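You operate a simulated robot arm through the tools that you are given. There is no shell and no other tool.

The job below is to be done with a simulated two-armed robot. You get a single attempt, and the scene is never put back.

Task
Put the 0.1 grey shim from the top of the long bench on top of the white carton there and the 0.2 grey shim on the upper shelf of the cleaning table. Pick up the old brass lens from the top of the long bench with one hand, pass it to the other hand and put it on the high shelf of the camera table. Put the fisheye lens that says "2" from the top of the long bench on the middle shelf of the grey drawer counter and the fisheye lens that says "1" on top of the black card box there. Fetch the small grey lamp and set it on the red extension ring. Put the numbered black ring on the top of the long bench away on the riser of the wash bench. Do these in any order. Set down upright: old brass lens, fisheye lens, small grey lamp.

It is judged by the outcome, as a careful person would: the job done as asked, and still so three seconds after it is handed in. It fails if anything else is knocked over, pushed out of place, dropped, spilled or broken.

Robot
Two 7-joint arms with two-finger parallel grippers on one trunk, on a base that moves. Base frame: it is fixed to the floor where the robot stands at the start and does not move with it; the origin is under the middle of the robot, x ahead of it, y to its left, z up; the surface under the hand at the start is at about z = 0.8. Lengths are in m, angles in degrees, forces in N, time in s.
The left shoulder is at the start at [0.08, 0.131, 0.947], the right one opposite. With the tool pointing down near the work surface each hand reaches from about 0.4 to 0.86 m from the robot's upright axis, wherever it stands, measured 20 degrees to its own side. Places, roughly: black card box (12x10x8 cm) [0.7, 0.5, 0.8]; fisheye lens [0.5, 0.75, 0.75]; grey shim [0.75, 0, 0.75]; high shelf of the camera table (15x94 cm) [-1.86, 0.06, 1.26]; middle shelf of the grey drawer counter [-1.8, -1.7, 0.5]; numbered black ring [0.75, -0.5, 0.75]; old brass lens (7x7x10 cm) [0.6, 0, 0.9]; red extension ring [0.75, -0.25, 0.75]; riser of the wash bench (56x14 cm) [-3.2, -1.68, 0.9]; small grey lamp (6x4x7 cm) [0.4, -0.6, 0.8]; upper shelf of the cleaning table (83x13 cm) [-2.96, 0.06, 1.24]; white carton [0.5, -0.25, 0.75]. Payload 1.57 kg a hand.
The TCP of each hand is the grasp point between the finger pads, 0.03 m short of the fingertips. In the tool frame z runs along the fingers and y along their closing line. The gripper opens to 0.11 m. The fingers are 0.024 m wide and 0.012 m thick; the gripper's body (0.048 by 0.112 m) begins 0.078 m behind the TCP.
Orientation is that of the tool frame in the base frame, as a unit quaternion [x, y, z, w]. With the fingers straight down and closing along the base's y, the tool's x points along the base's -x, its y along +y and its z along -z.

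Tools
- The arms move only by the tool send_rows. It takes "left_rows", "right_rows" or both (then of equal length, played together; a hand with none holds still); each is a list that holds one entry, the list of rows, each a list of 7 numbers: the shift along the base's x, y, z in cm, then the turn, a rotation vector about the base's x, y, z in degrees, then the opening in per cent of the stroke, from 0 (shut) to 100 (fully open). In form: [[[x, y, z, rx, ry, rz, fingers], ...]]. A call has 1 to 20 rows; each row shifts and turns the commanded pose from where the row before left it. A row lasts 0.2 s, in which the tool goes at most 0.05 m and 8.6 degrees; a call with a longer step from one row to the next is refused whole, and so is a gripper value outside its range. A pose out of reach is approached as far as the arm can. The call stops where the force on the tool passes 40 N (or 10 N more than at its start, if that is more) or the arm is blocked; 0.2 s more then pass. The fingers move at their own pace (about 0.108 m/s each) and stop on an object; they squeeze with about 26 N. The grip force told is the motor's: it shows also when the fingers shut on nothing. Time passes only in rows, and 0.2 s behind the last, so rows that do not move let the fingers close. It gives the time, the measured TCP pose, the force on the tool (base axes), the opening and the grip force at its end, in the units of the frame above (readings bear some noise), with the torque about the TCP (base axes, N m) and any sound that the robot's microphone picked up.
- Cameras (640 x 400 px; columns grow to the right, rows downward): "scene" is now at [-0.0531, 0.0079, 1.4147]; the picture's right is [0.11, -0.99, 0.00], its down [-0.61, -0.07, -0.79] and it looks along [0.79, 0.09, -0.61] (base axes); focal length 262 px, centre (320, 200). "left" rides on the left gripper at [0.07, -0.016, -0.141] in its tool frame; the picture's right is [0.23, 0.97, 0.00], its down [-0.86, 0.20, -0.48] and it looks along [-0.47, 0.11, 0.88] (tool axes); focal length 222 px, centre (320, 200). "right" rides on the right gripper at [0.07, 0.016, -0.141] in its tool frame; the picture's right is [-0.23, 0.97, 0.00], its down [-0.86, -0.20, -0.48] and it looks along [-0.47, -0.11, 0.88] (tool axes); focal length 222 px, centre (320, 200). There is no depth. A picture from a camera that has moved, and an enlarged one, comes with that camera's place and axes in the base frame and with its lens.
- get_image(camera): a new picture of that camera. It takes no simulated time.
- steer(legs): drives the robot by 1 to 6 legs, each [ahead, left, turn to the left] in m, m and degrees, along the robot's own axes; the way and the turn of a leg run together, so that a leg with both is an arc; at most 1.5 m and 180 degrees a leg. The arms and the cameras ride along, it lands a little off, and it stops where it bumps. It gives what a move gives.
- aim_head(pan, tilt): turns the head with the scene camera to pan (to the left, within 109 degrees either way) and tilt (down, from -29 to 69), counted from straight ahead of the robot. It gives what a move gives.
- zoom(camera, box): a new picture of the part [left, top, right, bottom] of that camera's present view, enlarged. It takes no simulated time.
- sign_off(): hands the job in; it is judged then, once.

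Nothing tells you exact positions but the pictures and the camera data. Unless the task says otherwise, let go and move clear before handing in.

The tools are called after "Call:" as a command line: name --argument value ..., lists and objects as JSON in quotes. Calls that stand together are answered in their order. send_rows: Moves the arms, as the interface text tells. Its arguments: {"type":"object","properties":{"left_rows":{"type":"array"},"right_rows":{"type":"array"}},"required":[]} The other tools are called the same way: steer (legs) drives the base; aim_head (pan, tilt) turns the head that bears the scene camera; get_image (camera) takes a picture; zoom (camera, box) takes an enlarged picture of a part of a camera's view; sign_off () hands the job in.

At the start:

```text
t: 0.0
left_tool_pos: [0.5014, 0.3003, 1.1271]
left_tool_rot: [0.0, 1.0, -0.001, 0.0]
left_force: [0.6, 0.1, 0.1]
left_wrist_torque: [0.01, -0.01, 0.02]
left_finger_gap: 0.1101
left_finger_force: 0.0
right_tool_pos: [0.5469, -0.0882, 1.0773]
right_tool_rot: [-0.001, 1.0, 0.0, 0.0]
right_force: [0.3, 0.3, -0.2]
right_wrist_torque: [-0.01, 0.0, -0.02]
right_finger_gap: 0.1098
right_finger_force: 0.1
robot x, y, heading: [-0.0014, -0.0025, 0.1]
head pan, tilt (commanded): [6.4, 37.5]
```

scene: 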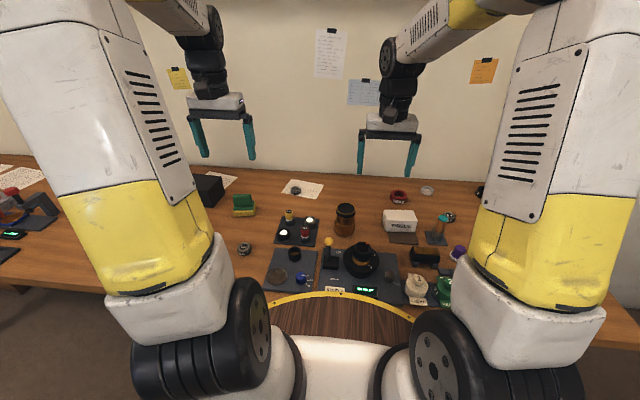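
right: 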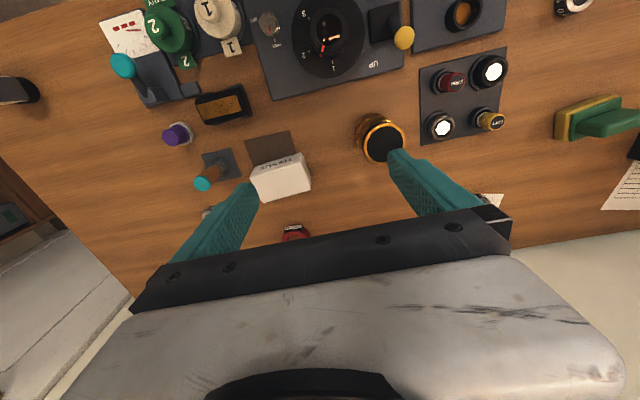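
left: 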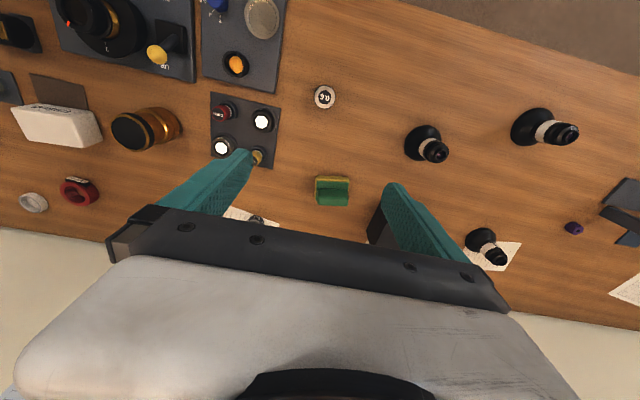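

I see a long wooden bench with control panels, the old brass lens near the middle, the white carton to its right, and other items left and right. I will look around closely before moving anything.

Call:
zoom --camera "scene" --box '[220, 160, 420, 300]'

Call:
zoom --camera "scene" --box '[360, 160, 520, 310]'

Call:
zoom --camera "right" --box '[80, 0, 420, 250]'

Call:
zoom --camera "left" --box '[280, 60, 640, 300]'

Call:
zoom --camera "left" --box '[0, 0, 340, 240]'

```text
2.86 times, centred on (320, 230) of scene
camera zoom: at [-0.0531, 0.0079, 1.4147], right [0.11, -0.99, 0.0], down [-0.61, -0.07, -0.79], along [0.79, 0.09, -0.61], focal length 748 px, centre (320, 114)
```

zoom: 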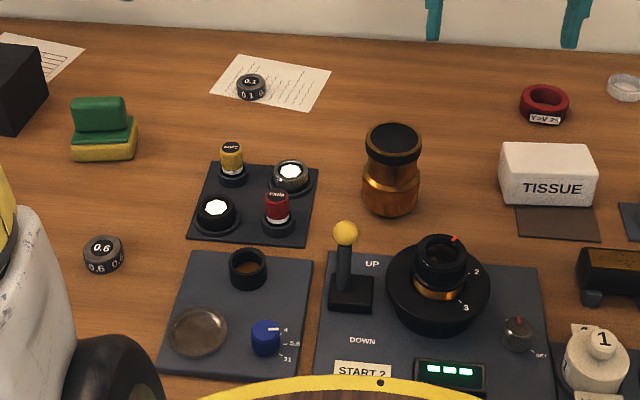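

```text
2.67 times, centred on (440, 235) of scene
camera zoom: at [-0.0531, 0.0079, 1.4147], right [0.11, -0.99, 0.0], down [-0.61, -0.07, -0.79], along [0.79, 0.09, -0.61], focal length 698 px, centre (0, 107)
```

zoom: 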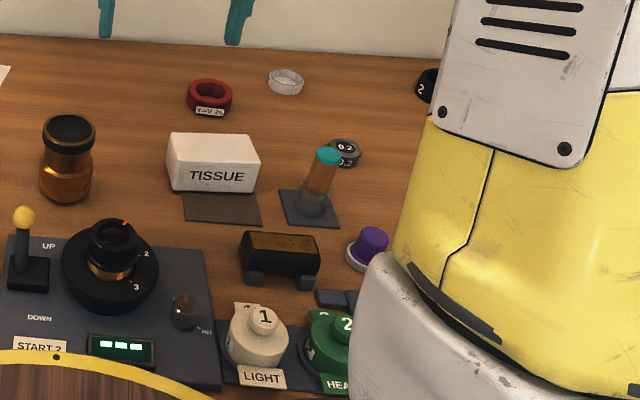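

```text
1.60 times, centred on (250, 125) of right
camera zoom: at [0.4767, -0.0728, 1.2198], right [0.23, 0.97, 0.0], down [0.86, -0.2, 0.48], along [0.47, -0.11, -0.88], focal length 355 px, centre (432, 320)
```

zoom: 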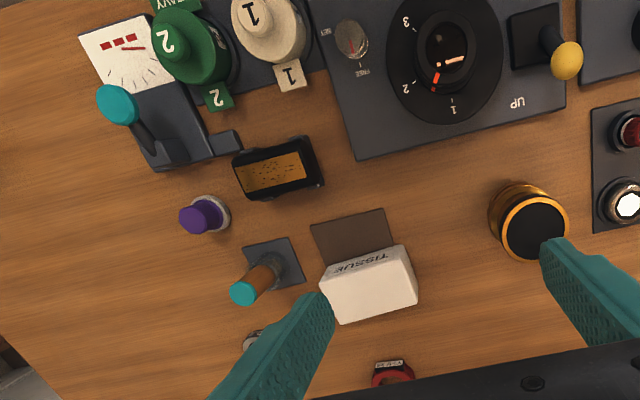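

```text
1.67 times, centred on (460, 180) of left
camera zoom: at [0.4322, 0.2836, 1.2687], right [-0.23, 0.97, 0.0], down [0.86, 0.2, 0.48], along [0.47, 0.11, -0.88], focal length 370 px, centre (87, 233)
```

zoom: 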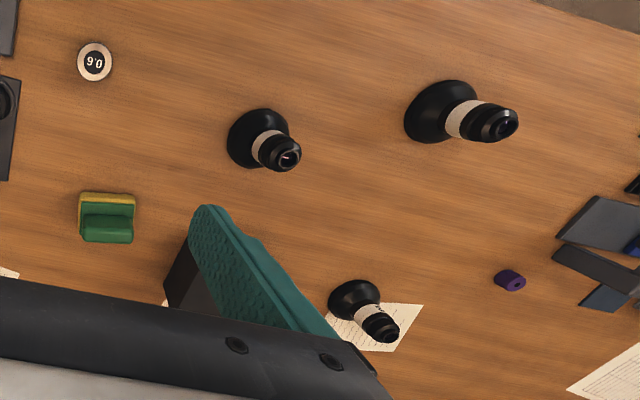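

```text
1.67 times, centred on (170, 120) of left
camera zoom: at [0.4322, 0.2836, 1.2687], right [-0.23, 0.97, 0.0], down [0.86, 0.2, 0.48], along [0.47, 0.11, -0.88], focal length 370 px, centre (570, 333)
```

zoom: 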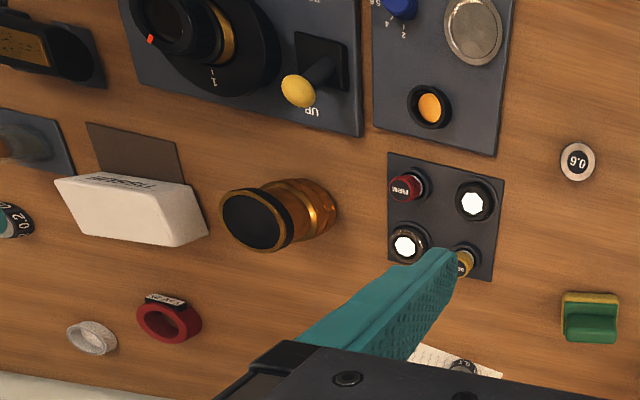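

I can see shims 0.1 (on a paper at the back), 0.6 and 0.2, and three fisheye lenses at the left. I will pan the head to see both ends of the bench and the room.

Call:
aim_head --pan 50 --tilt 35

Call:
get_image --camera "scene"

Call:
aim_head --pan -50 --tilt 40

Call:
get_image --camera "scene"

Call:
aim_head --pan 100 --tilt 20

Call:
get_image --camera "scene"

Call:
aim_head --pan -100 --tilt 20

Call:
get_image --camera "scene"

```text
t: 1.1
left_tool_pos: [0.5017, 0.3008, 1.1286]
left_tool_rot: [0.0, 1.0, 0.001, 0.0]
left_force: [-1.1, -0.2, -0.1]
left_wrist_torque: [0.0, -0.03, 0.04]
left_finger_gap: 0.1099
left_finger_force: 0.1
right_tool_pos: [0.5468, -0.0891, 1.0776]
right_tool_rot: [0.0, 1.0, 0.0, -0.001]
right_force: [0.2, -0.3, -0.3]
right_wrist_torque: [0.0, 0.01, -0.02]
right_finger_gap: 0.1098
right_finger_force: 0.0
robot x, y, heading: [-0.0042, 0.0001, 0.0]
head pan, tilt (commanded): [50.0, 35.0]
```

```text
taken
camera scene: at [-0.0825, 0.0658, 1.4185], right [0.77, -0.64, 0.0], down [-0.37, -0.44, -0.82], along [0.53, 0.63, -0.57], focal length 262 px, centre (320, 200)
```

scene: 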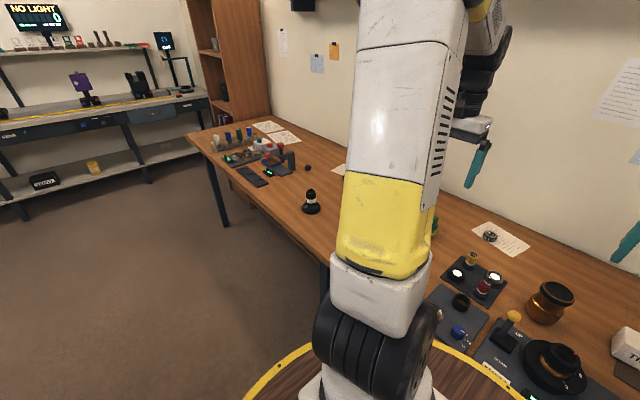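

```text
t: 2.9
left_tool_pos: [0.5036, 0.301, 1.127]
left_tool_rot: [0.0, 1.0, 0.0, 0.0]
left_force: [0.3, 0.2, -0.2]
left_wrist_torque: [0.0, -0.01, 0.01]
left_finger_gap: 0.1098
left_finger_force: 0.2
right_tool_pos: [0.5472, -0.0889, 1.0782]
right_tool_rot: [0.0, 1.0, 0.001, 0.0]
right_force: [-0.4, -0.6, 0.3]
right_wrist_torque: [-0.02, 0.0, 0.03]
right_finger_gap: 0.1101
right_finger_force: 0.1
robot x, y, heading: [0.0015, -0.0058, -0.1]
head pan, tilt (commanded): [-50.0, 40.0]
```

```text
taken
camera scene: at [-0.0845, -0.0668, 1.411], right [-0.77, -0.64, 0.0], down [-0.41, 0.49, -0.77], along [0.49, -0.59, -0.64], focal length 262 px, centre (320, 200)
```

scene: 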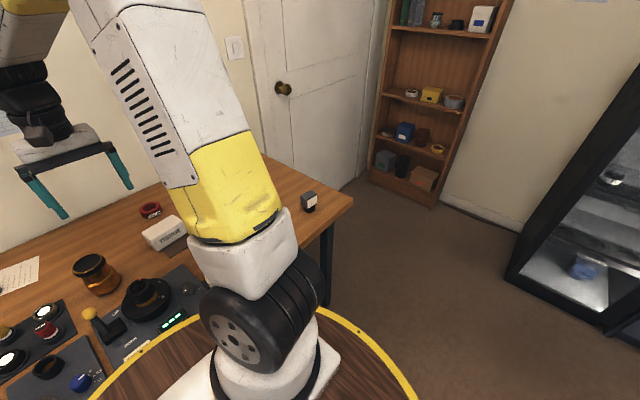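

```text
t: 5.2
left_tool_pos: [0.5023, 0.302, 1.1279]
left_tool_rot: [0.0, 1.0, 0.0, 0.0]
left_force: [-0.2, 0.0, 0.3]
left_wrist_torque: [0.01, -0.03, 0.0]
left_finger_gap: 0.11
left_finger_force: 0.1
right_tool_pos: [0.5456, -0.089, 1.0777]
right_tool_rot: [0.0, 1.0, 0.0, 0.0]
right_force: [0.2, 0.8, 0.2]
right_wrist_torque: [0.0, -0.01, -0.01]
right_finger_gap: 0.1099
right_finger_force: 0.1
robot x, y, heading: [0.0, -0.0019, -0.2]
head pan, tilt (commanded): [100.0, 20.0]
```

```text
taken
camera scene: at [-0.1553, 0.0901, 1.4424], right [0.98, 0.17, 0.0], down [0.06, -0.34, -0.94], along [-0.16, 0.93, -0.34], focal length 262 px, centre (320, 200)
```

scene: 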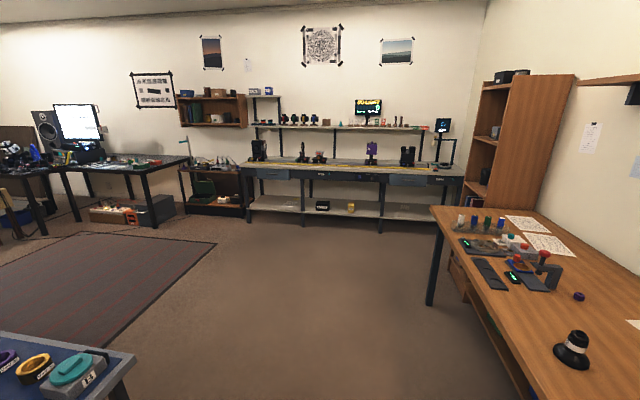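

```text
t: 8.2
left_tool_pos: [0.501, 0.2999, 1.1272]
left_tool_rot: [0.0, 1.0, 0.0, 0.0]
left_force: [0.3, 0.1, -0.4]
left_wrist_torque: [0.01, -0.03, -0.02]
left_finger_gap: 0.1098
left_finger_force: 0.0
right_tool_pos: [0.547, -0.0882, 1.078]
right_tool_rot: [0.0, 1.0, 0.0, 0.0]
right_force: [-0.2, -0.1, 0.8]
right_wrist_torque: [0.0, 0.0, 0.0]
right_finger_gap: 0.11
right_finger_force: 0.0
robot x, y, heading: [-0.0014, -0.004, 0.3]
head pan, tilt (commanded): [-100.0, 20.0]
```

```text
taken
camera scene: at [-0.1553, -0.0934, 1.4424], right [-0.98, 0.17, 0.0], down [0.06, 0.34, -0.94], along [-0.16, -0.93, -0.34], focal length 262 px, centre (320, 200)
```

scene: 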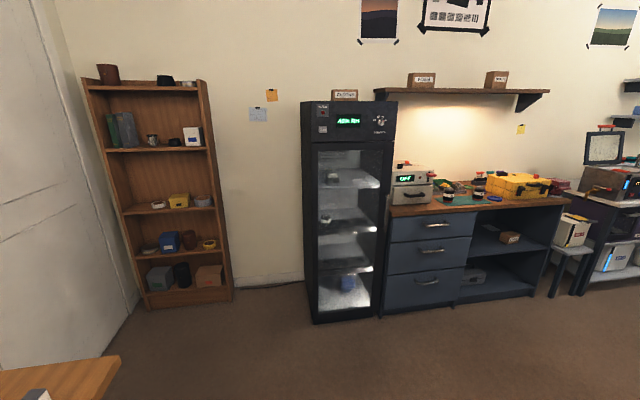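

The lamp looks like the small grey block at the right end of the bench, and the drawer counter and other furniture are behind me to the right. Next I zoom in on labels to identify lenses and rings.

Call:
zoom --camera "left" --box '[390, 100, 470, 180]'

Call:
zoom --camera "left" --box '[500, 90, 590, 160]'

Call:
zoom --camera "left" --box '[450, 210, 530, 280]'

Call:
aim_head --pan 75 --tilt 40

Call:
get_image --camera "scene"

Call:
aim_head --pan -30 --tilt 45

Call:
get_image --camera "scene"

```text
5.00 times, centred on (430, 140) of left
camera zoom: at [0.4322, 0.2836, 1.2687], right [-0.23, 0.97, 0.0], down [0.86, 0.2, 0.48], along [0.47, 0.11, -0.88], focal length 1111 px, centre (-230, 500)
```

zoom: 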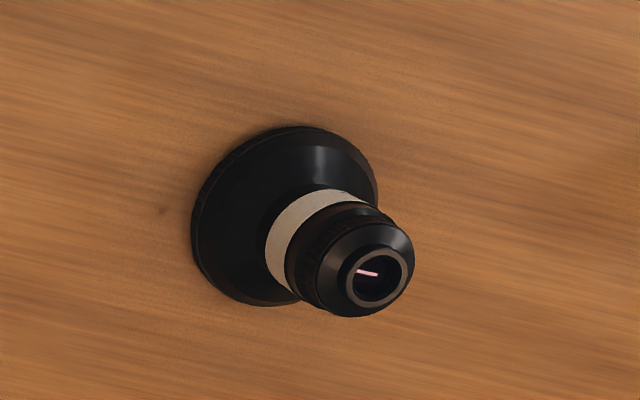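

```text
5.71 times, centred on (545, 125) of left
camera zoom: at [0.4322, 0.2836, 1.2687], right [-0.23, 0.97, 0.0], down [0.86, 0.2, 0.48], along [0.47, 0.11, -0.88], focal length 1269 px, centre (-966, 629)
```

zoom: 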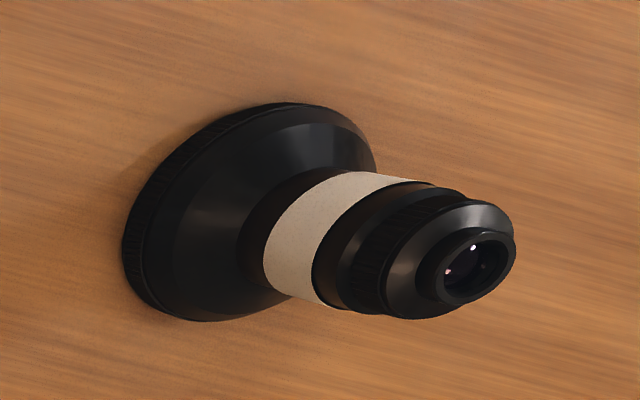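

```text
5.71 times, centred on (490, 245) of left
camera zoom: at [0.4322, 0.2836, 1.2687], right [-0.23, 0.97, 0.0], down [0.86, 0.2, 0.48], along [0.47, 0.11, -0.88], focal length 1269 px, centre (-651, -57)
```

zoom: 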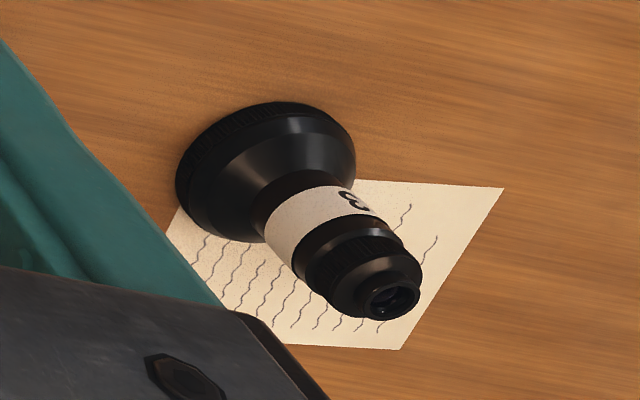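

```text
t: 10.8
left_tool_pos: [0.5026, 0.3005, 1.128]
left_tool_rot: [0.0, 1.0, 0.001, 0.001]
left_force: [-0.1, 0.0, 0.2]
left_wrist_torque: [0.01, 0.02, 0.0]
left_finger_gap: 0.1101
left_finger_force: 0.1
right_tool_pos: [0.5473, -0.0875, 1.0778]
right_tool_rot: [0.0, 1.0, 0.0, -0.001]
right_force: [0.1, -0.2, -0.3]
right_wrist_torque: [0.0, 0.01, 0.0]
right_finger_gap: 0.11
right_finger_force: 0.1
robot x, y, heading: [-0.0008, 0.0009, 0.0]
head pan, tilt (commanded): [75.0, 40.0]
```

```text
taken
camera scene: at [-0.1171, 0.0805, 1.411], right [0.97, -0.26, 0.0], down [-0.17, -0.62, -0.77], along [0.2, 0.74, -0.64], focal length 262 px, centre (320, 200)
```

scene: 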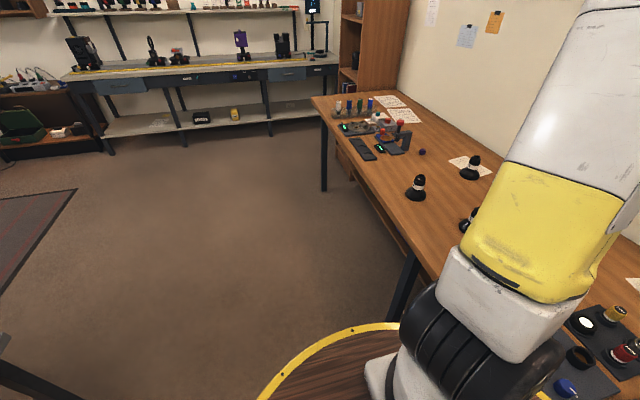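

```text
t: 12.6
left_tool_pos: [0.5017, 0.3006, 1.1277]
left_tool_rot: [0.0, 1.0, 0.001, 0.0]
left_force: [0.0, -0.8, 0.0]
left_wrist_torque: [-0.01, 0.02, 0.01]
left_finger_gap: 0.1101
left_finger_force: 0.0
right_tool_pos: [0.5467, -0.0884, 1.0786]
right_tool_rot: [0.0, 1.0, 0.0, 0.0]
right_force: [0.1, -0.3, -0.3]
right_wrist_torque: [0.01, -0.02, 0.01]
right_finger_gap: 0.1098
right_finger_force: 0.0
robot x, y, heading: [-0.0026, 0.0004, 0.1]
head pan, tilt (commanded): [-30.0, 45.0]
```

```text
taken
camera scene: at [-0.0687, -0.0423, 1.4037], right [-0.5, -0.87, 0.0], down [-0.61, 0.35, -0.71], along [0.61, -0.35, -0.71], focal length 262 px, centre (320, 200)
```

scene: 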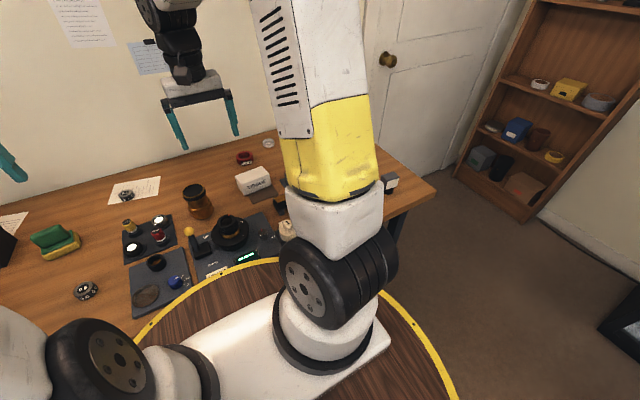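

The back fisheye lens seems to show a "3"; the others' labels face elsewhere. I will zoom from the head, and also look at the right end of the bench.

Call:
zoom --camera "scene" --box '[370, 140, 430, 220]'

Call:
zoom --camera "left" --box '[475, 225, 505, 265]'

Call:
aim_head --pan 72 --tilt 35

Call:
zoom --camera "scene" --box '[390, 100, 550, 220]'

```text
5.00 times, centred on (400, 180) of scene
camera zoom: at [-0.0687, -0.0423, 1.4037], right [-0.5, -0.87, 0.0], down [-0.61, 0.35, -0.71], along [0.61, -0.35, -0.71], focal length 1309 px, centre (-80, 300)
```

zoom: 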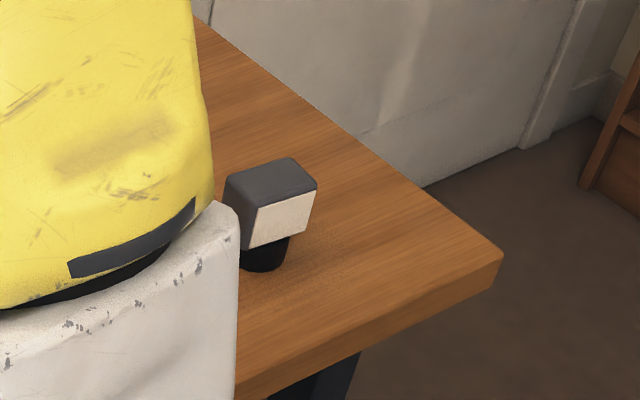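

```text
10.00 times, centred on (490, 245) of left
camera zoom: at [0.4322, 0.2836, 1.2687], right [-0.23, 0.97, 0.0], down [0.86, 0.2, 0.48], along [0.47, 0.11, -0.88], focal length 2221 px, centre (-1380, -250)
```

zoom: 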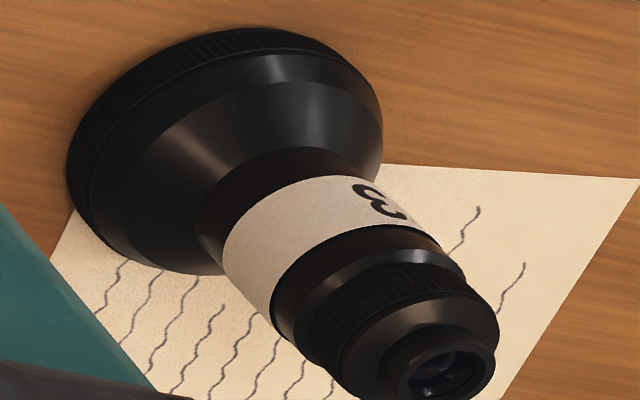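

```text
t: 14.4
left_tool_pos: [0.5014, 0.3016, 1.1273]
left_tool_rot: [0.001, 1.0, 0.0, 0.001]
left_force: [0.1, -0.4, 0.2]
left_wrist_torque: [0.0, -0.02, -0.03]
left_finger_gap: 0.1097
left_finger_force: 0.1
right_tool_pos: [0.547, -0.0881, 1.0777]
right_tool_rot: [0.0, 1.0, 0.001, 0.001]
right_force: [0.2, 0.3, 0.0]
right_wrist_torque: [0.0, -0.01, -0.01]
right_finger_gap: 0.11
right_finger_force: 0.0
robot x, y, heading: [0.0003, 0.0036, 0.1]
head pan, tilt (commanded): [72.0, 35.0]
```

```text
3.33 times, centred on (470, 160) of scene
camera zoom: at [-0.1119, 0.0821, 1.4185], right [0.95, -0.31, 0.0], down [-0.18, -0.55, -0.82], along [0.25, 0.78, -0.57], focal length 873 px, centre (-180, 333)
```

zoom: 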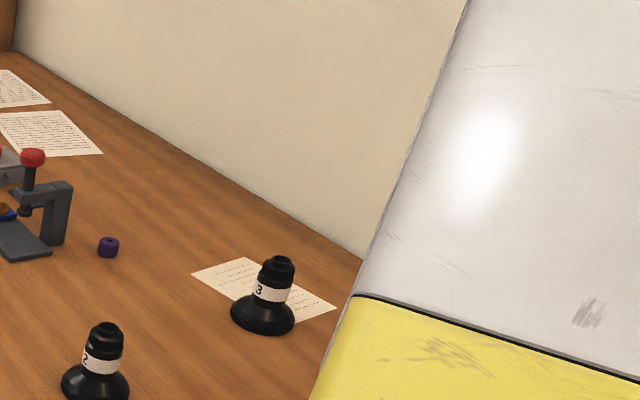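

The front-left lens reads "2", the back one "3". I check the third one, and then the bench at the right.

Call:
zoom --camera "scene" --box '[400, 130, 500, 220]'

Call:
aim_head --pan 90 --tilt 45

Call:
zoom --camera "scene" --box '[440, 100, 640, 250]'

```text
4.44 times, centred on (450, 175) of scene
camera zoom: at [-0.1119, 0.0821, 1.4185], right [0.95, -0.31, 0.0], down [-0.18, -0.55, -0.82], along [0.25, 0.78, -0.57], focal length 1163 px, centre (-258, 311)
```

zoom: 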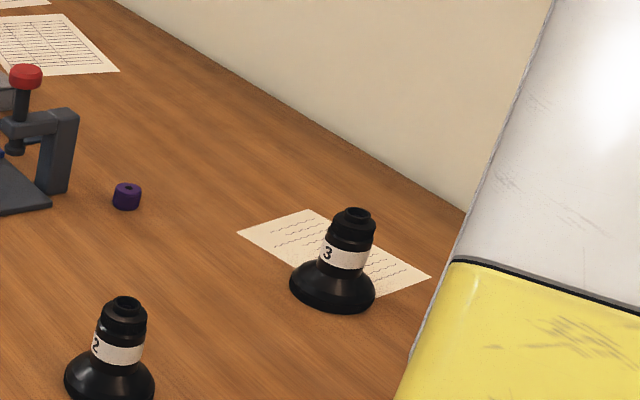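

```text
t: 15.2
left_tool_pos: [0.5025, 0.3, 1.1287]
left_tool_rot: [0.001, 1.0, 0.0, 0.0]
left_force: [-0.2, 0.3, -0.1]
left_wrist_torque: [0.02, 0.02, -0.01]
left_finger_gap: 0.1102
left_finger_force: 0.0
right_tool_pos: [0.5466, -0.0887, 1.0787]
right_tool_rot: [0.0, 1.0, 0.0, -0.001]
right_force: [0.4, 0.3, -0.7]
right_wrist_torque: [0.02, -0.01, 0.0]
right_finger_gap: 0.11
right_finger_force: 0.0
robot x, y, heading: [-0.0021, 0.0003, -0.1]
head pan, tilt (commanded): [90.0, 45.0]
```

```text
2.67 times, centred on (540, 175) of scene
camera zoom: at [-0.1391, 0.0797, 1.4037], right [1.0, 0.0, 0.0], down [0.0, -0.71, -0.71], along [0.0, 0.71, -0.71], focal length 698 px, centre (-267, 267)
```

zoom: 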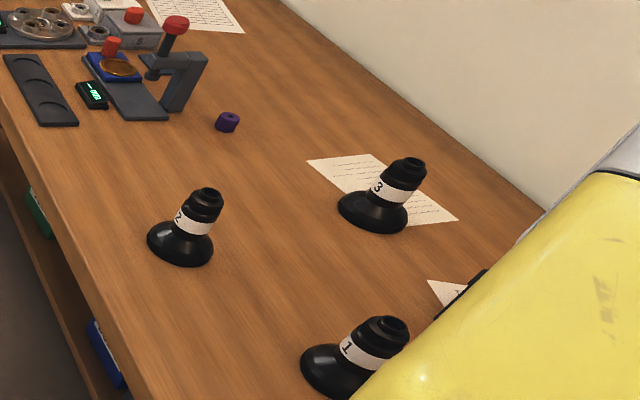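

Lens "1" is the nearest one, "2" the front-left one, "3" the back one. The lamp is the small grey block with a white face on a black foot at roughly (0.36, -0.56). I move the right hand over to look at it closely.

Call:
send_rows --right_rows '[[[-2, -4, 0, 0, 0, 0, 100], [-2, -4, 0, 0, 0, 0, 100], [-2, -4, 0, 0, 0, 0, 100], [-2, -4, 0, 0, 0, 0, 100], [-2, -4, 0, 0, 0, 0, 100], [-2, -4, 0, 0, 0, 0, 100], [-2, -4, 0, 0, 0, 0, 100], [-2, -4, 0, 0, 0, 0, 100], [-2, -4, 0, 0, 0, 0, 100], [-2, -4, 0, 0, 0, 0, 100]]]'

Call:
get_image --camera "right"

Call:
aim_head --pan -35 --tilt 45

Call:
get_image --camera "scene"

```text
t: 17.4
left_tool_pos: [0.5029, 0.3009, 1.129]
left_tool_rot: [0.0, 1.0, 0.001, 0.0]
left_force: [-0.1, 0.0, 0.0]
left_wrist_torque: [-0.01, 0.01, -0.03]
left_finger_gap: 0.11
left_finger_force: 0.2
right_tool_pos: [0.346, -0.4872, 1.0776]
right_tool_rot: [-0.001, 1.0, 0.0, 0.0]
right_force: [0.1, 0.1, 0.9]
right_wrist_torque: [-0.03, -0.01, 0.0]
right_finger_gap: 0.1099
right_finger_force: 0.0
robot x, y, heading: [0.0006, -0.0002, 0.0]
head pan, tilt (commanded): [90.0, 45.0]
```

```text
taken
camera right: at [0.2759, -0.4717, 1.2201], right [0.23, 0.97, 0.0], down [0.86, -0.2, 0.48], along [0.47, -0.11, -0.88], focal length 222 px, centre (320, 200)
```

right: 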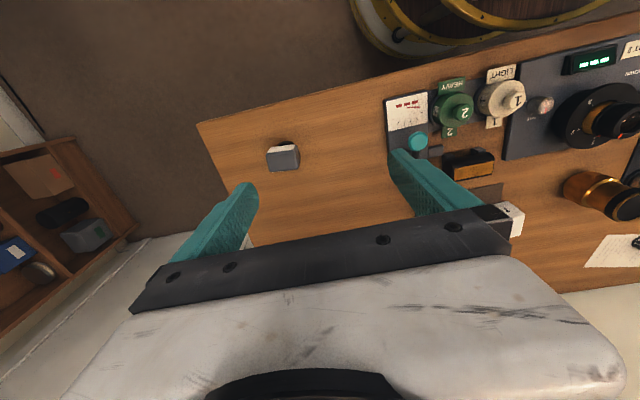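

```text
t: 19.5
left_tool_pos: [0.5002, 0.3007, 1.1267]
left_tool_rot: [0.0, 1.0, 0.0, -0.001]
left_force: [0.2, -0.3, 0.0]
left_wrist_torque: [0.01, -0.01, -0.04]
left_finger_gap: 0.1099
left_finger_force: 0.1
right_tool_pos: [0.3462, -0.4883, 1.08]
right_tool_rot: [0.0, 1.0, 0.0, 0.0]
right_force: [-0.5, -0.7, -0.2]
right_wrist_torque: [0.01, -0.01, -0.02]
right_finger_gap: 0.1098
right_finger_force: 0.2
robot x, y, heading: [-0.0013, -0.0002, 0.0]
head pan, tilt (commanded): [-35.0, 45.0]
```

```text
taken
camera scene: at [-0.0726, -0.0483, 1.4037], right [-0.57, -0.82, 0.0], down [-0.58, 0.41, -0.71], along [0.58, -0.41, -0.71], focal length 262 px, centre (320, 200)
```

scene: 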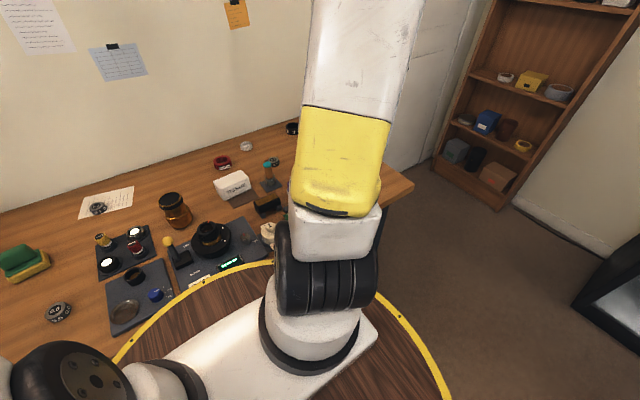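

The lamp shows clearly at about (0.37, -0.56), with the black ring further back. I zoom to get the lamp's orientation and read the ring.

Call:
zoom --camera "right" --box '[240, 115, 330, 195]'

Call:
zoom --camera "scene" --box '[205, 110, 305, 220]'

Call:
zoom --camera "scene" --box '[270, 110, 310, 140]'

```text
5.00 times, centred on (285, 155) of right
camera zoom: at [0.2763, -0.4714, 1.22], right [0.23, 0.97, 0.0], down [0.86, -0.2, 0.48], along [0.47, -0.11, -0.88], focal length 1111 px, centre (495, 425)
```

zoom: 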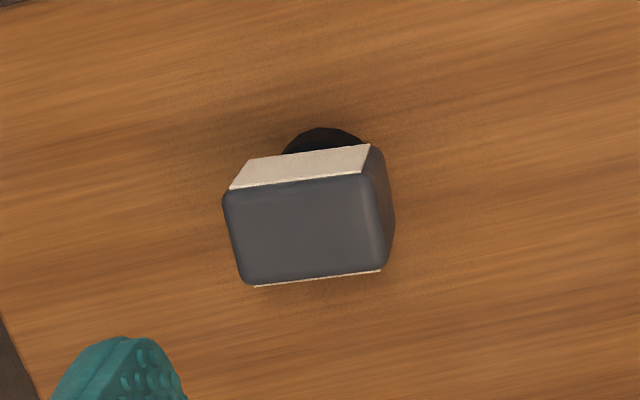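

```text
3.64 times, centred on (255, 165) of scene
camera zoom: at [-0.0726, -0.0483, 1.4037], right [-0.57, -0.82, 0.0], down [-0.58, 0.41, -0.71], along [0.58, -0.41, -0.71], focal length 952 px, centre (556, 327)
```

zoom: 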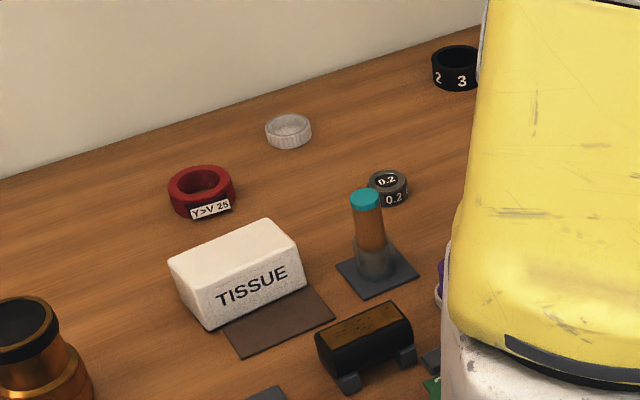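

```text
13.33 times, centred on (290, 125) of scene
camera zoom: at [-0.0726, -0.0483, 1.4037], right [-0.57, -0.82, 0.0], down [-0.58, 0.41, -0.71], along [0.58, -0.41, -0.71], focal length 3490 px, centre (720, 1200)
```

zoom: 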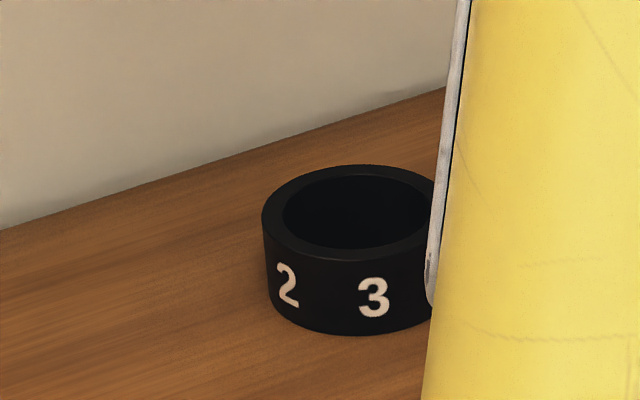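

The ring reads 2, 3…, and the 0.2 shim stands just behind the teal-topped stand. I now move the right hand over the lamp and part-way down.

Call:
send_rows --right_rows '[[[1.6, -3.5, 0, 0, 0, -2.5, 100], [1.6, -3.5, 0, 0, 0, -2.5, 100], [0, 0, -4, 0, 0, 0, 100], [0, 0, -4, 0, 0, 0, 100], [0, 0, -4, 0, 0, 0, 100], [0, 0, -3, 0, 0, 0, 100]]]'

Call:
get_image --camera "right"

```text
t: 20.9
left_tool_pos: [0.5019, 0.3009, 1.1273]
left_tool_rot: [0.0, 1.0, 0.0, 0.0]
left_force: [0.8, 1.0, 0.3]
left_wrist_torque: [-0.02, 0.02, -0.01]
left_finger_gap: 0.1102
left_finger_force: 0.1
right_tool_pos: [0.3791, -0.5586, 0.9293]
right_tool_rot: [0.045, 0.999, 0.001, 0.0]
right_force: [-0.3, 0.1, -0.5]
right_wrist_torque: [-0.02, -0.03, -0.01]
right_finger_gap: 0.11
right_finger_force: 0.0
robot x, y, heading: [0.0029, 0.0, -0.0]
head pan, tilt (commanded): [-35.0, 45.0]
```

```text
taken
camera right: at [0.3106, -0.5369, 1.0701], right [0.31, 0.95, 0.0], down [0.83, -0.27, 0.48], along [0.45, -0.15, -0.88], focal length 222 px, centre (320, 200)
```

right: 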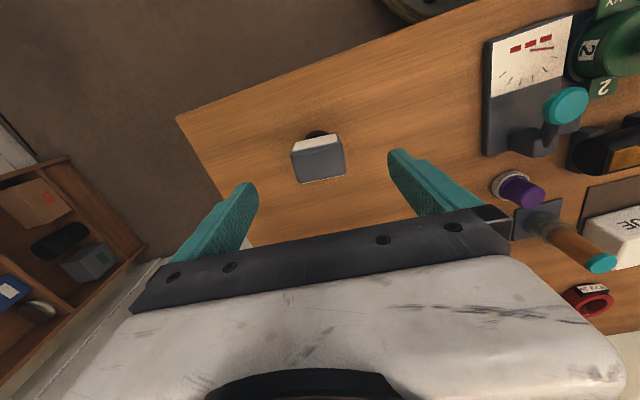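

The lamp sits centred between the fingers. I zoom to check its height before I lower onto it.

Call:
zoom --camera "right" --box '[270, 110, 370, 200]'

```text
4.44 times, centred on (320, 155) of right
camera zoom: at [0.3106, -0.5369, 1.0701], right [0.31, 0.95, 0.0], down [0.83, -0.27, 0.48], along [0.45, -0.15, -0.88], focal length 987 px, centre (320, 400)
```

zoom: 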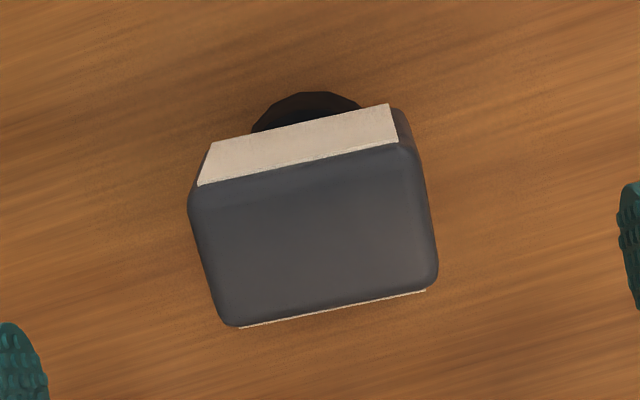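

The lamp's top is at about z = 0.855, so the bench is near 0.78. I lower to z ≈ 0.835 and close on its sides.

Call:
send_rows --right_rows '[[[0.1, -0.1, -4, 0, 0, -0.5, 100], [0, 0, -3, 0, 0, 0, 100], [0, 0, -2.4, 0, 0, 0, 100], [0, 0, 0, 0, 0, 0, 0], [0, 0, 0, 0, 0, 0, 0], [0, 0, 0, 0, 0, 0, 0], [0, 0, 0, 0, 0, 0, 0]]]'

Call:
get_image --camera "right"

```text
t: 22.5
left_tool_pos: [0.5023, 0.3012, 1.1273]
left_tool_rot: [-0.001, 1.0, 0.0, 0.0]
left_force: [-0.2, -0.2, 0.1]
left_wrist_torque: [0.01, 0.04, -0.01]
left_finger_gap: 0.11
left_finger_force: 0.0
right_tool_pos: [0.3787, -0.5602, 0.8345]
right_tool_rot: [0.048, 0.999, 0.0, 0.0]
right_force: [-1.1, -0.4, 0.4]
right_wrist_torque: [-0.02, 0.01, 0.02]
right_finger_gap: 0.0518
right_finger_force: 25.9
robot x, y, heading: [-0.0, -0.001, 0.2]
head pan, tilt (commanded): [-35.0, 45.0]
```

```text
taken
camera right: at [0.3105, -0.5379, 0.9751], right [0.32, 0.95, 0.0], down [0.83, -0.28, 0.48], along [0.45, -0.15, -0.88], focal length 222 px, centre (320, 200)
```

right: 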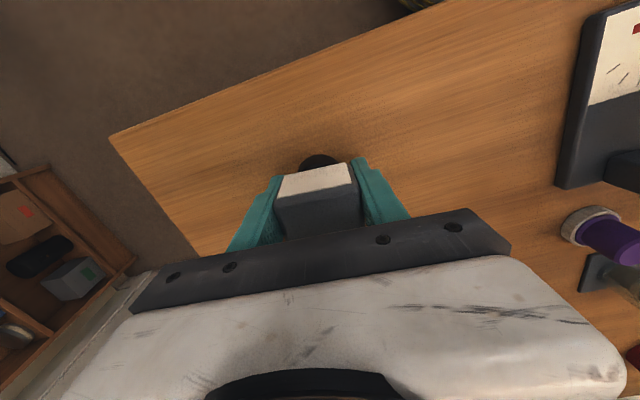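

The lamp is gripped (5.2 cm wide). I lift it straight up and look at it with the head camera.

Call:
send_rows --right_rows '[[[0, 0, 1, 0, 0, 0, 0], [0, 0, 3, 0, 0, 0, 0], [0, 0, 4, 0, 0, 0, 0], [0, 0, 4, 0, 0, 0, 0], [0, 0, 4, 0, 0, 0, 0], [0, 0, 4, 0, 0, 0, 0], [0, 0, 0, 0, 0, 0, 0]]]'

Call:
get_image --camera "scene"

Call:
get_image --camera "right"

```text
t: 24.1
left_tool_pos: [0.503, 0.3006, 1.1275]
left_tool_rot: [0.0, 1.0, 0.0, 0.0]
left_force: [0.1, 0.2, 0.2]
left_wrist_torque: [0.01, 0.01, -0.02]
left_finger_gap: 0.11
left_finger_force: 0.2
right_tool_pos: [0.3777, -0.5596, 1.036]
right_tool_rot: [0.048, 0.999, 0.0, 0.0]
right_force: [1.0, 0.0, -2.7]
right_wrist_torque: [-0.01, 0.01, 0.02]
right_finger_gap: 0.0517
right_finger_force: 26.0
robot x, y, heading: [-0.0031, 0.0008, 0.0]
head pan, tilt (commanded): [-35.0, 45.0]
```

```text
taken
camera scene: at [-0.0725, -0.0484, 1.4037], right [-0.57, -0.82, 0.0], down [-0.58, 0.41, -0.71], along [0.58, -0.41, -0.71], focal length 262 px, centre (320, 200)
```

scene: 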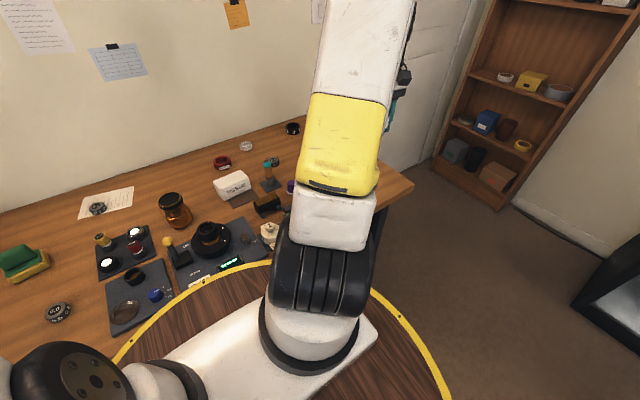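

```text
taken
camera right: at [0.3103, -0.5365, 1.1775], right [0.32, 0.95, 0.0], down [0.83, -0.28, 0.48], along [0.45, -0.15, -0.88], focal length 222 px, centre (320, 200)
```

right: 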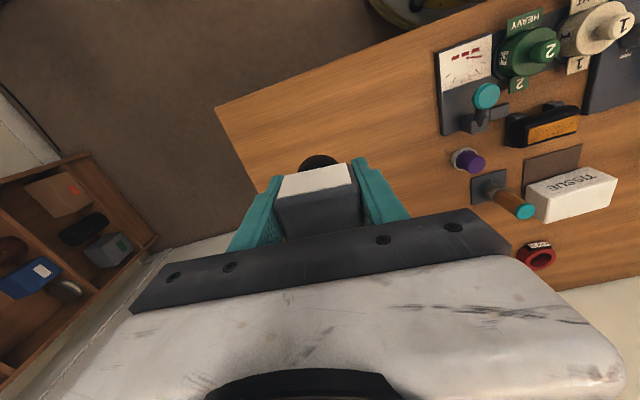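

The lamp is held firmly. I zoom on its foot and on the red ring to compare the foot's width with the ring's hole.

Call:
zoom --camera "right" --box '[270, 140, 370, 220]'

Call:
zoom --camera "right" --box '[505, 225, 575, 285]'

Call:
zoom --camera "scene" --box '[200, 140, 250, 180]'

```text
5.00 times, centred on (320, 180) of right
camera zoom: at [0.3103, -0.5365, 1.1775], right [0.32, 0.95, 0.0], down [0.83, -0.28, 0.48], along [0.45, -0.15, -0.88], focal length 1111 px, centre (320, 300)
```

zoom: 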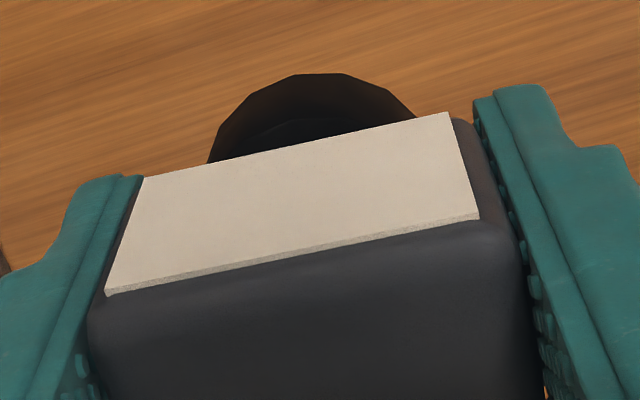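

```text
6.67 times, centred on (540, 255) of right
camera zoom: at [0.3103, -0.5365, 1.1775], right [0.32, 0.95, 0.0], down [0.83, -0.28, 0.48], along [0.45, -0.15, -0.88], focal length 1481 px, centre (-1147, -167)
```

zoom: 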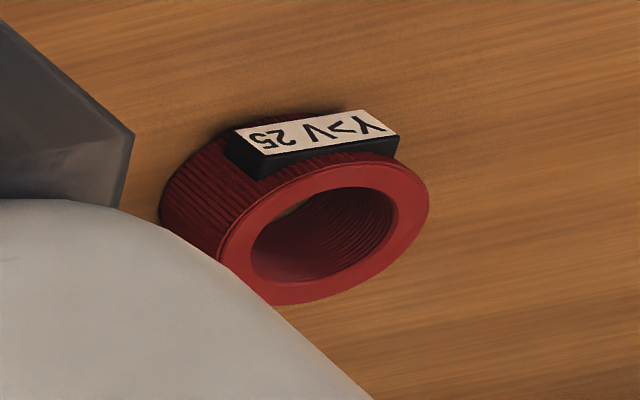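

```text
10.00 times, centred on (225, 160) of scene
camera zoom: at [-0.0725, -0.0484, 1.4037], right [-0.57, -0.82, 0.0], down [-0.58, 0.41, -0.71], along [0.58, -0.41, -0.71], focal length 2618 px, centre (1270, 600)
```

zoom: 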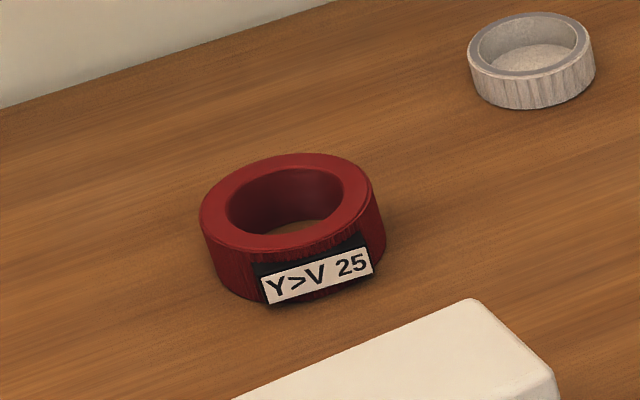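

The lamp's foot (about 4.2 cm) is close to the ring's hole (about 4.4 cm), so I must measure both better. I bring the lamp in front of the head camera.

Call:
send_rows --right_rows '[[[1.5, 4, 1.5, 0, 0, 0, 0], [1.5, 4, 1.5, 0, 0, 0, 0], [1.5, 4, 1.5, 0, 0, 0, 0], [1.5, 4, 1.5, 0, 0, 0, 0], [1.5, 4, 1.5, 0, 0, 0, 0], [1.5, 4, 1.5, 0, 0, 0, 0], [1, 4, 1, 0, 0, 0, 0], [1, 3, 0, 0, 0, 0, 0], [0, 0, 0, 0, 0, 0, 0]]]'

Call:
aim_head --pan -28 --tilt 25

Call:
get_image --camera "scene"

```text
t: 26.1
left_tool_pos: [0.5029, 0.3003, 1.1284]
left_tool_rot: [-0.001, 1.0, 0.0, 0.0]
left_force: [-0.4, 0.6, 0.5]
left_wrist_torque: [0.01, 0.01, -0.03]
left_finger_gap: 0.11
left_finger_force: 0.1
right_tool_pos: [0.4912, -0.2496, 1.1333]
right_tool_rot: [0.048, 0.999, 0.0, 0.0]
right_force: [-0.5, -0.1, -1.9]
right_wrist_torque: [0.03, 0.0, 0.0]
right_finger_gap: 0.0516
right_finger_force: 25.8
robot x, y, heading: [-0.001, -0.0008, 0.1]
head pan, tilt (commanded): [-35.0, 45.0]
```

```text
t: 26.9
left_tool_pos: [0.5027, 0.3007, 1.1265]
left_tool_rot: [0.0, 1.0, 0.0, -0.001]
left_force: [1.1, -0.1, 0.4]
left_wrist_torque: [-0.01, -0.02, 0.0]
left_finger_gap: 0.1101
left_finger_force: 0.1
right_tool_pos: [0.4915, -0.2489, 1.133]
right_tool_rot: [0.047, 0.999, 0.0, 0.001]
right_force: [0.4, -0.3, -2.1]
right_wrist_torque: [-0.02, 0.01, -0.01]
right_finger_gap: 0.0518
right_finger_force: 25.7
robot x, y, heading: [-0.0011, 0.0024, 0.0]
head pan, tilt (commanded): [-28.0, 25.0]
```

```text
taken
camera scene: at [-0.0578, -0.045, 1.4342], right [-0.47, -0.88, 0.0], down [-0.37, 0.2, -0.91], along [0.8, -0.43, -0.42], focal length 262 px, centre (320, 200)
```

scene: 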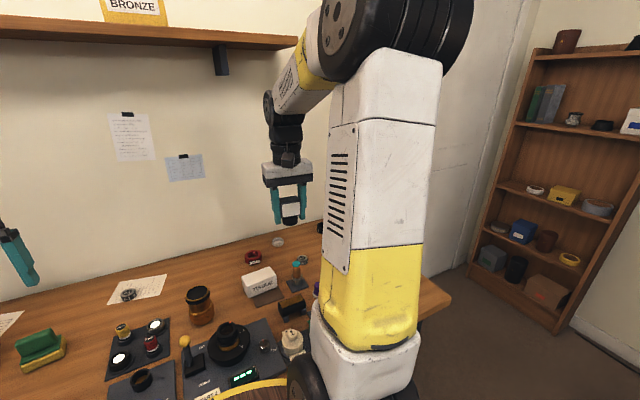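

Call:
zoom --camera "scene" --box '[262, 178, 322, 238]'

Call:
get_image --camera "right"

```text
6.67 times, centred on (292, 208) of scene
camera zoom: at [-0.0578, -0.045, 1.4342], right [-0.47, -0.88, 0.0], down [-0.37, 0.2, -0.91], along [0.8, -0.43, -0.42], focal length 1745 px, centre (507, 147)
```

zoom: 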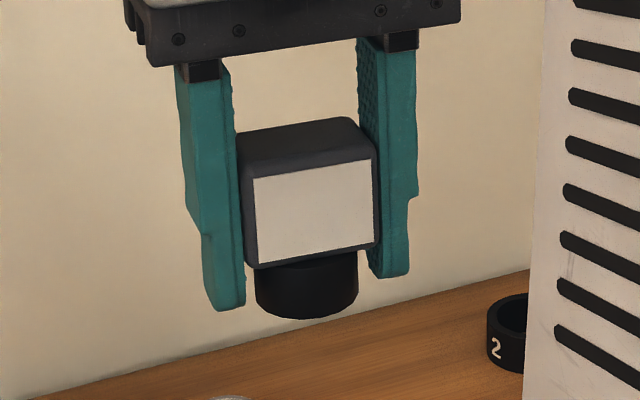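

```text
taken
camera right: at [0.4231, -0.2267, 1.274], right [0.32, 0.95, 0.0], down [0.83, -0.28, 0.48], along [0.45, -0.15, -0.88], focal length 222 px, centre (320, 200)
```

right: 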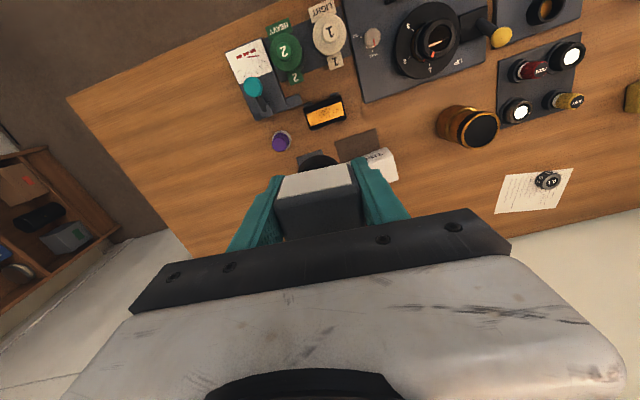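

The foot measures about 4.0 cm across and 2.3 cm tall. I check the ring's hole again with the left wrist camera.

Call:
zoom --camera "left" --box '[20, 160, 120, 230]'

Call:
zoom --camera "scene" --box '[238, 240, 268, 270]'

```text
5.71 times, centred on (70, 195) of left
camera zoom: at [0.4322, 0.2836, 1.2687], right [-0.23, 0.97, 0.0], down [0.86, 0.2, 0.48], along [0.47, 0.11, -0.88], focal length 1269 px, centre (1749, 229)
```

zoom: 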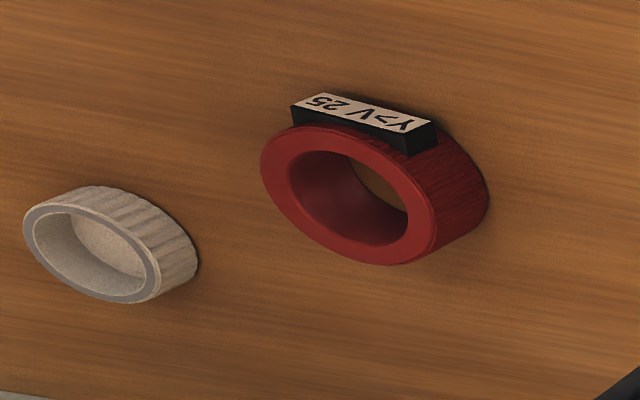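

```text
13.33 times, centred on (253, 255) of scene
camera zoom: at [-0.0578, -0.045, 1.4342], right [-0.47, -0.88, 0.0], down [-0.37, 0.2, -0.91], along [0.8, -0.43, -0.42], focal length 3490 px, centre (1213, -533)
```

zoom: 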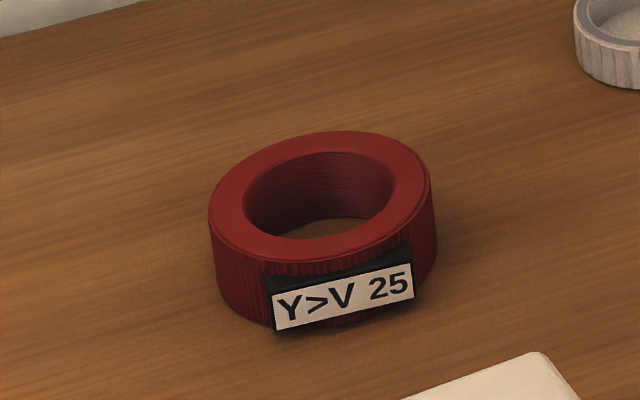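

The hole is about 4.45 cm, slightly wider than the foot. I measure the foot and ring heights more precisely.

Call:
zoom --camera "scene" --box '[278, 194, 302, 230]'

Call:
zoom --camera "scene" --box '[244, 248, 264, 268]'

```text
11.11 times, centred on (290, 212) of scene
camera zoom: at [-0.0578, -0.045, 1.4342], right [-0.47, -0.88, 0.0], down [-0.37, 0.2, -0.91], along [0.8, -0.43, -0.42], focal length 2909 px, centre (653, 67)
```

zoom: 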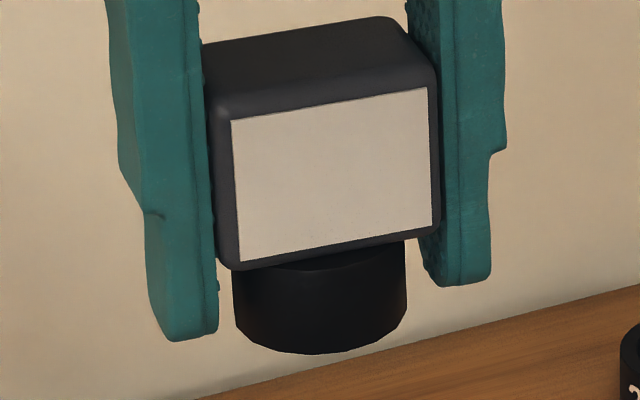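

```text
16.00 times, centred on (254, 258) of scene
camera zoom: at [-0.0578, -0.045, 1.4342], right [-0.47, -0.88, 0.0], down [-0.37, 0.2, -0.91], along [0.8, -0.43, -0.42], focal length 4188 px, centre (1376, -728)
```

zoom: 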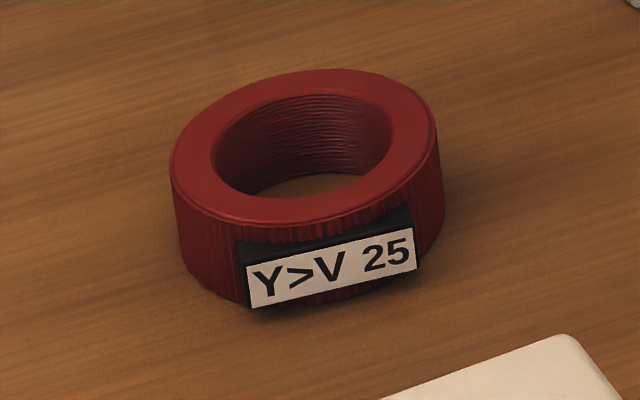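

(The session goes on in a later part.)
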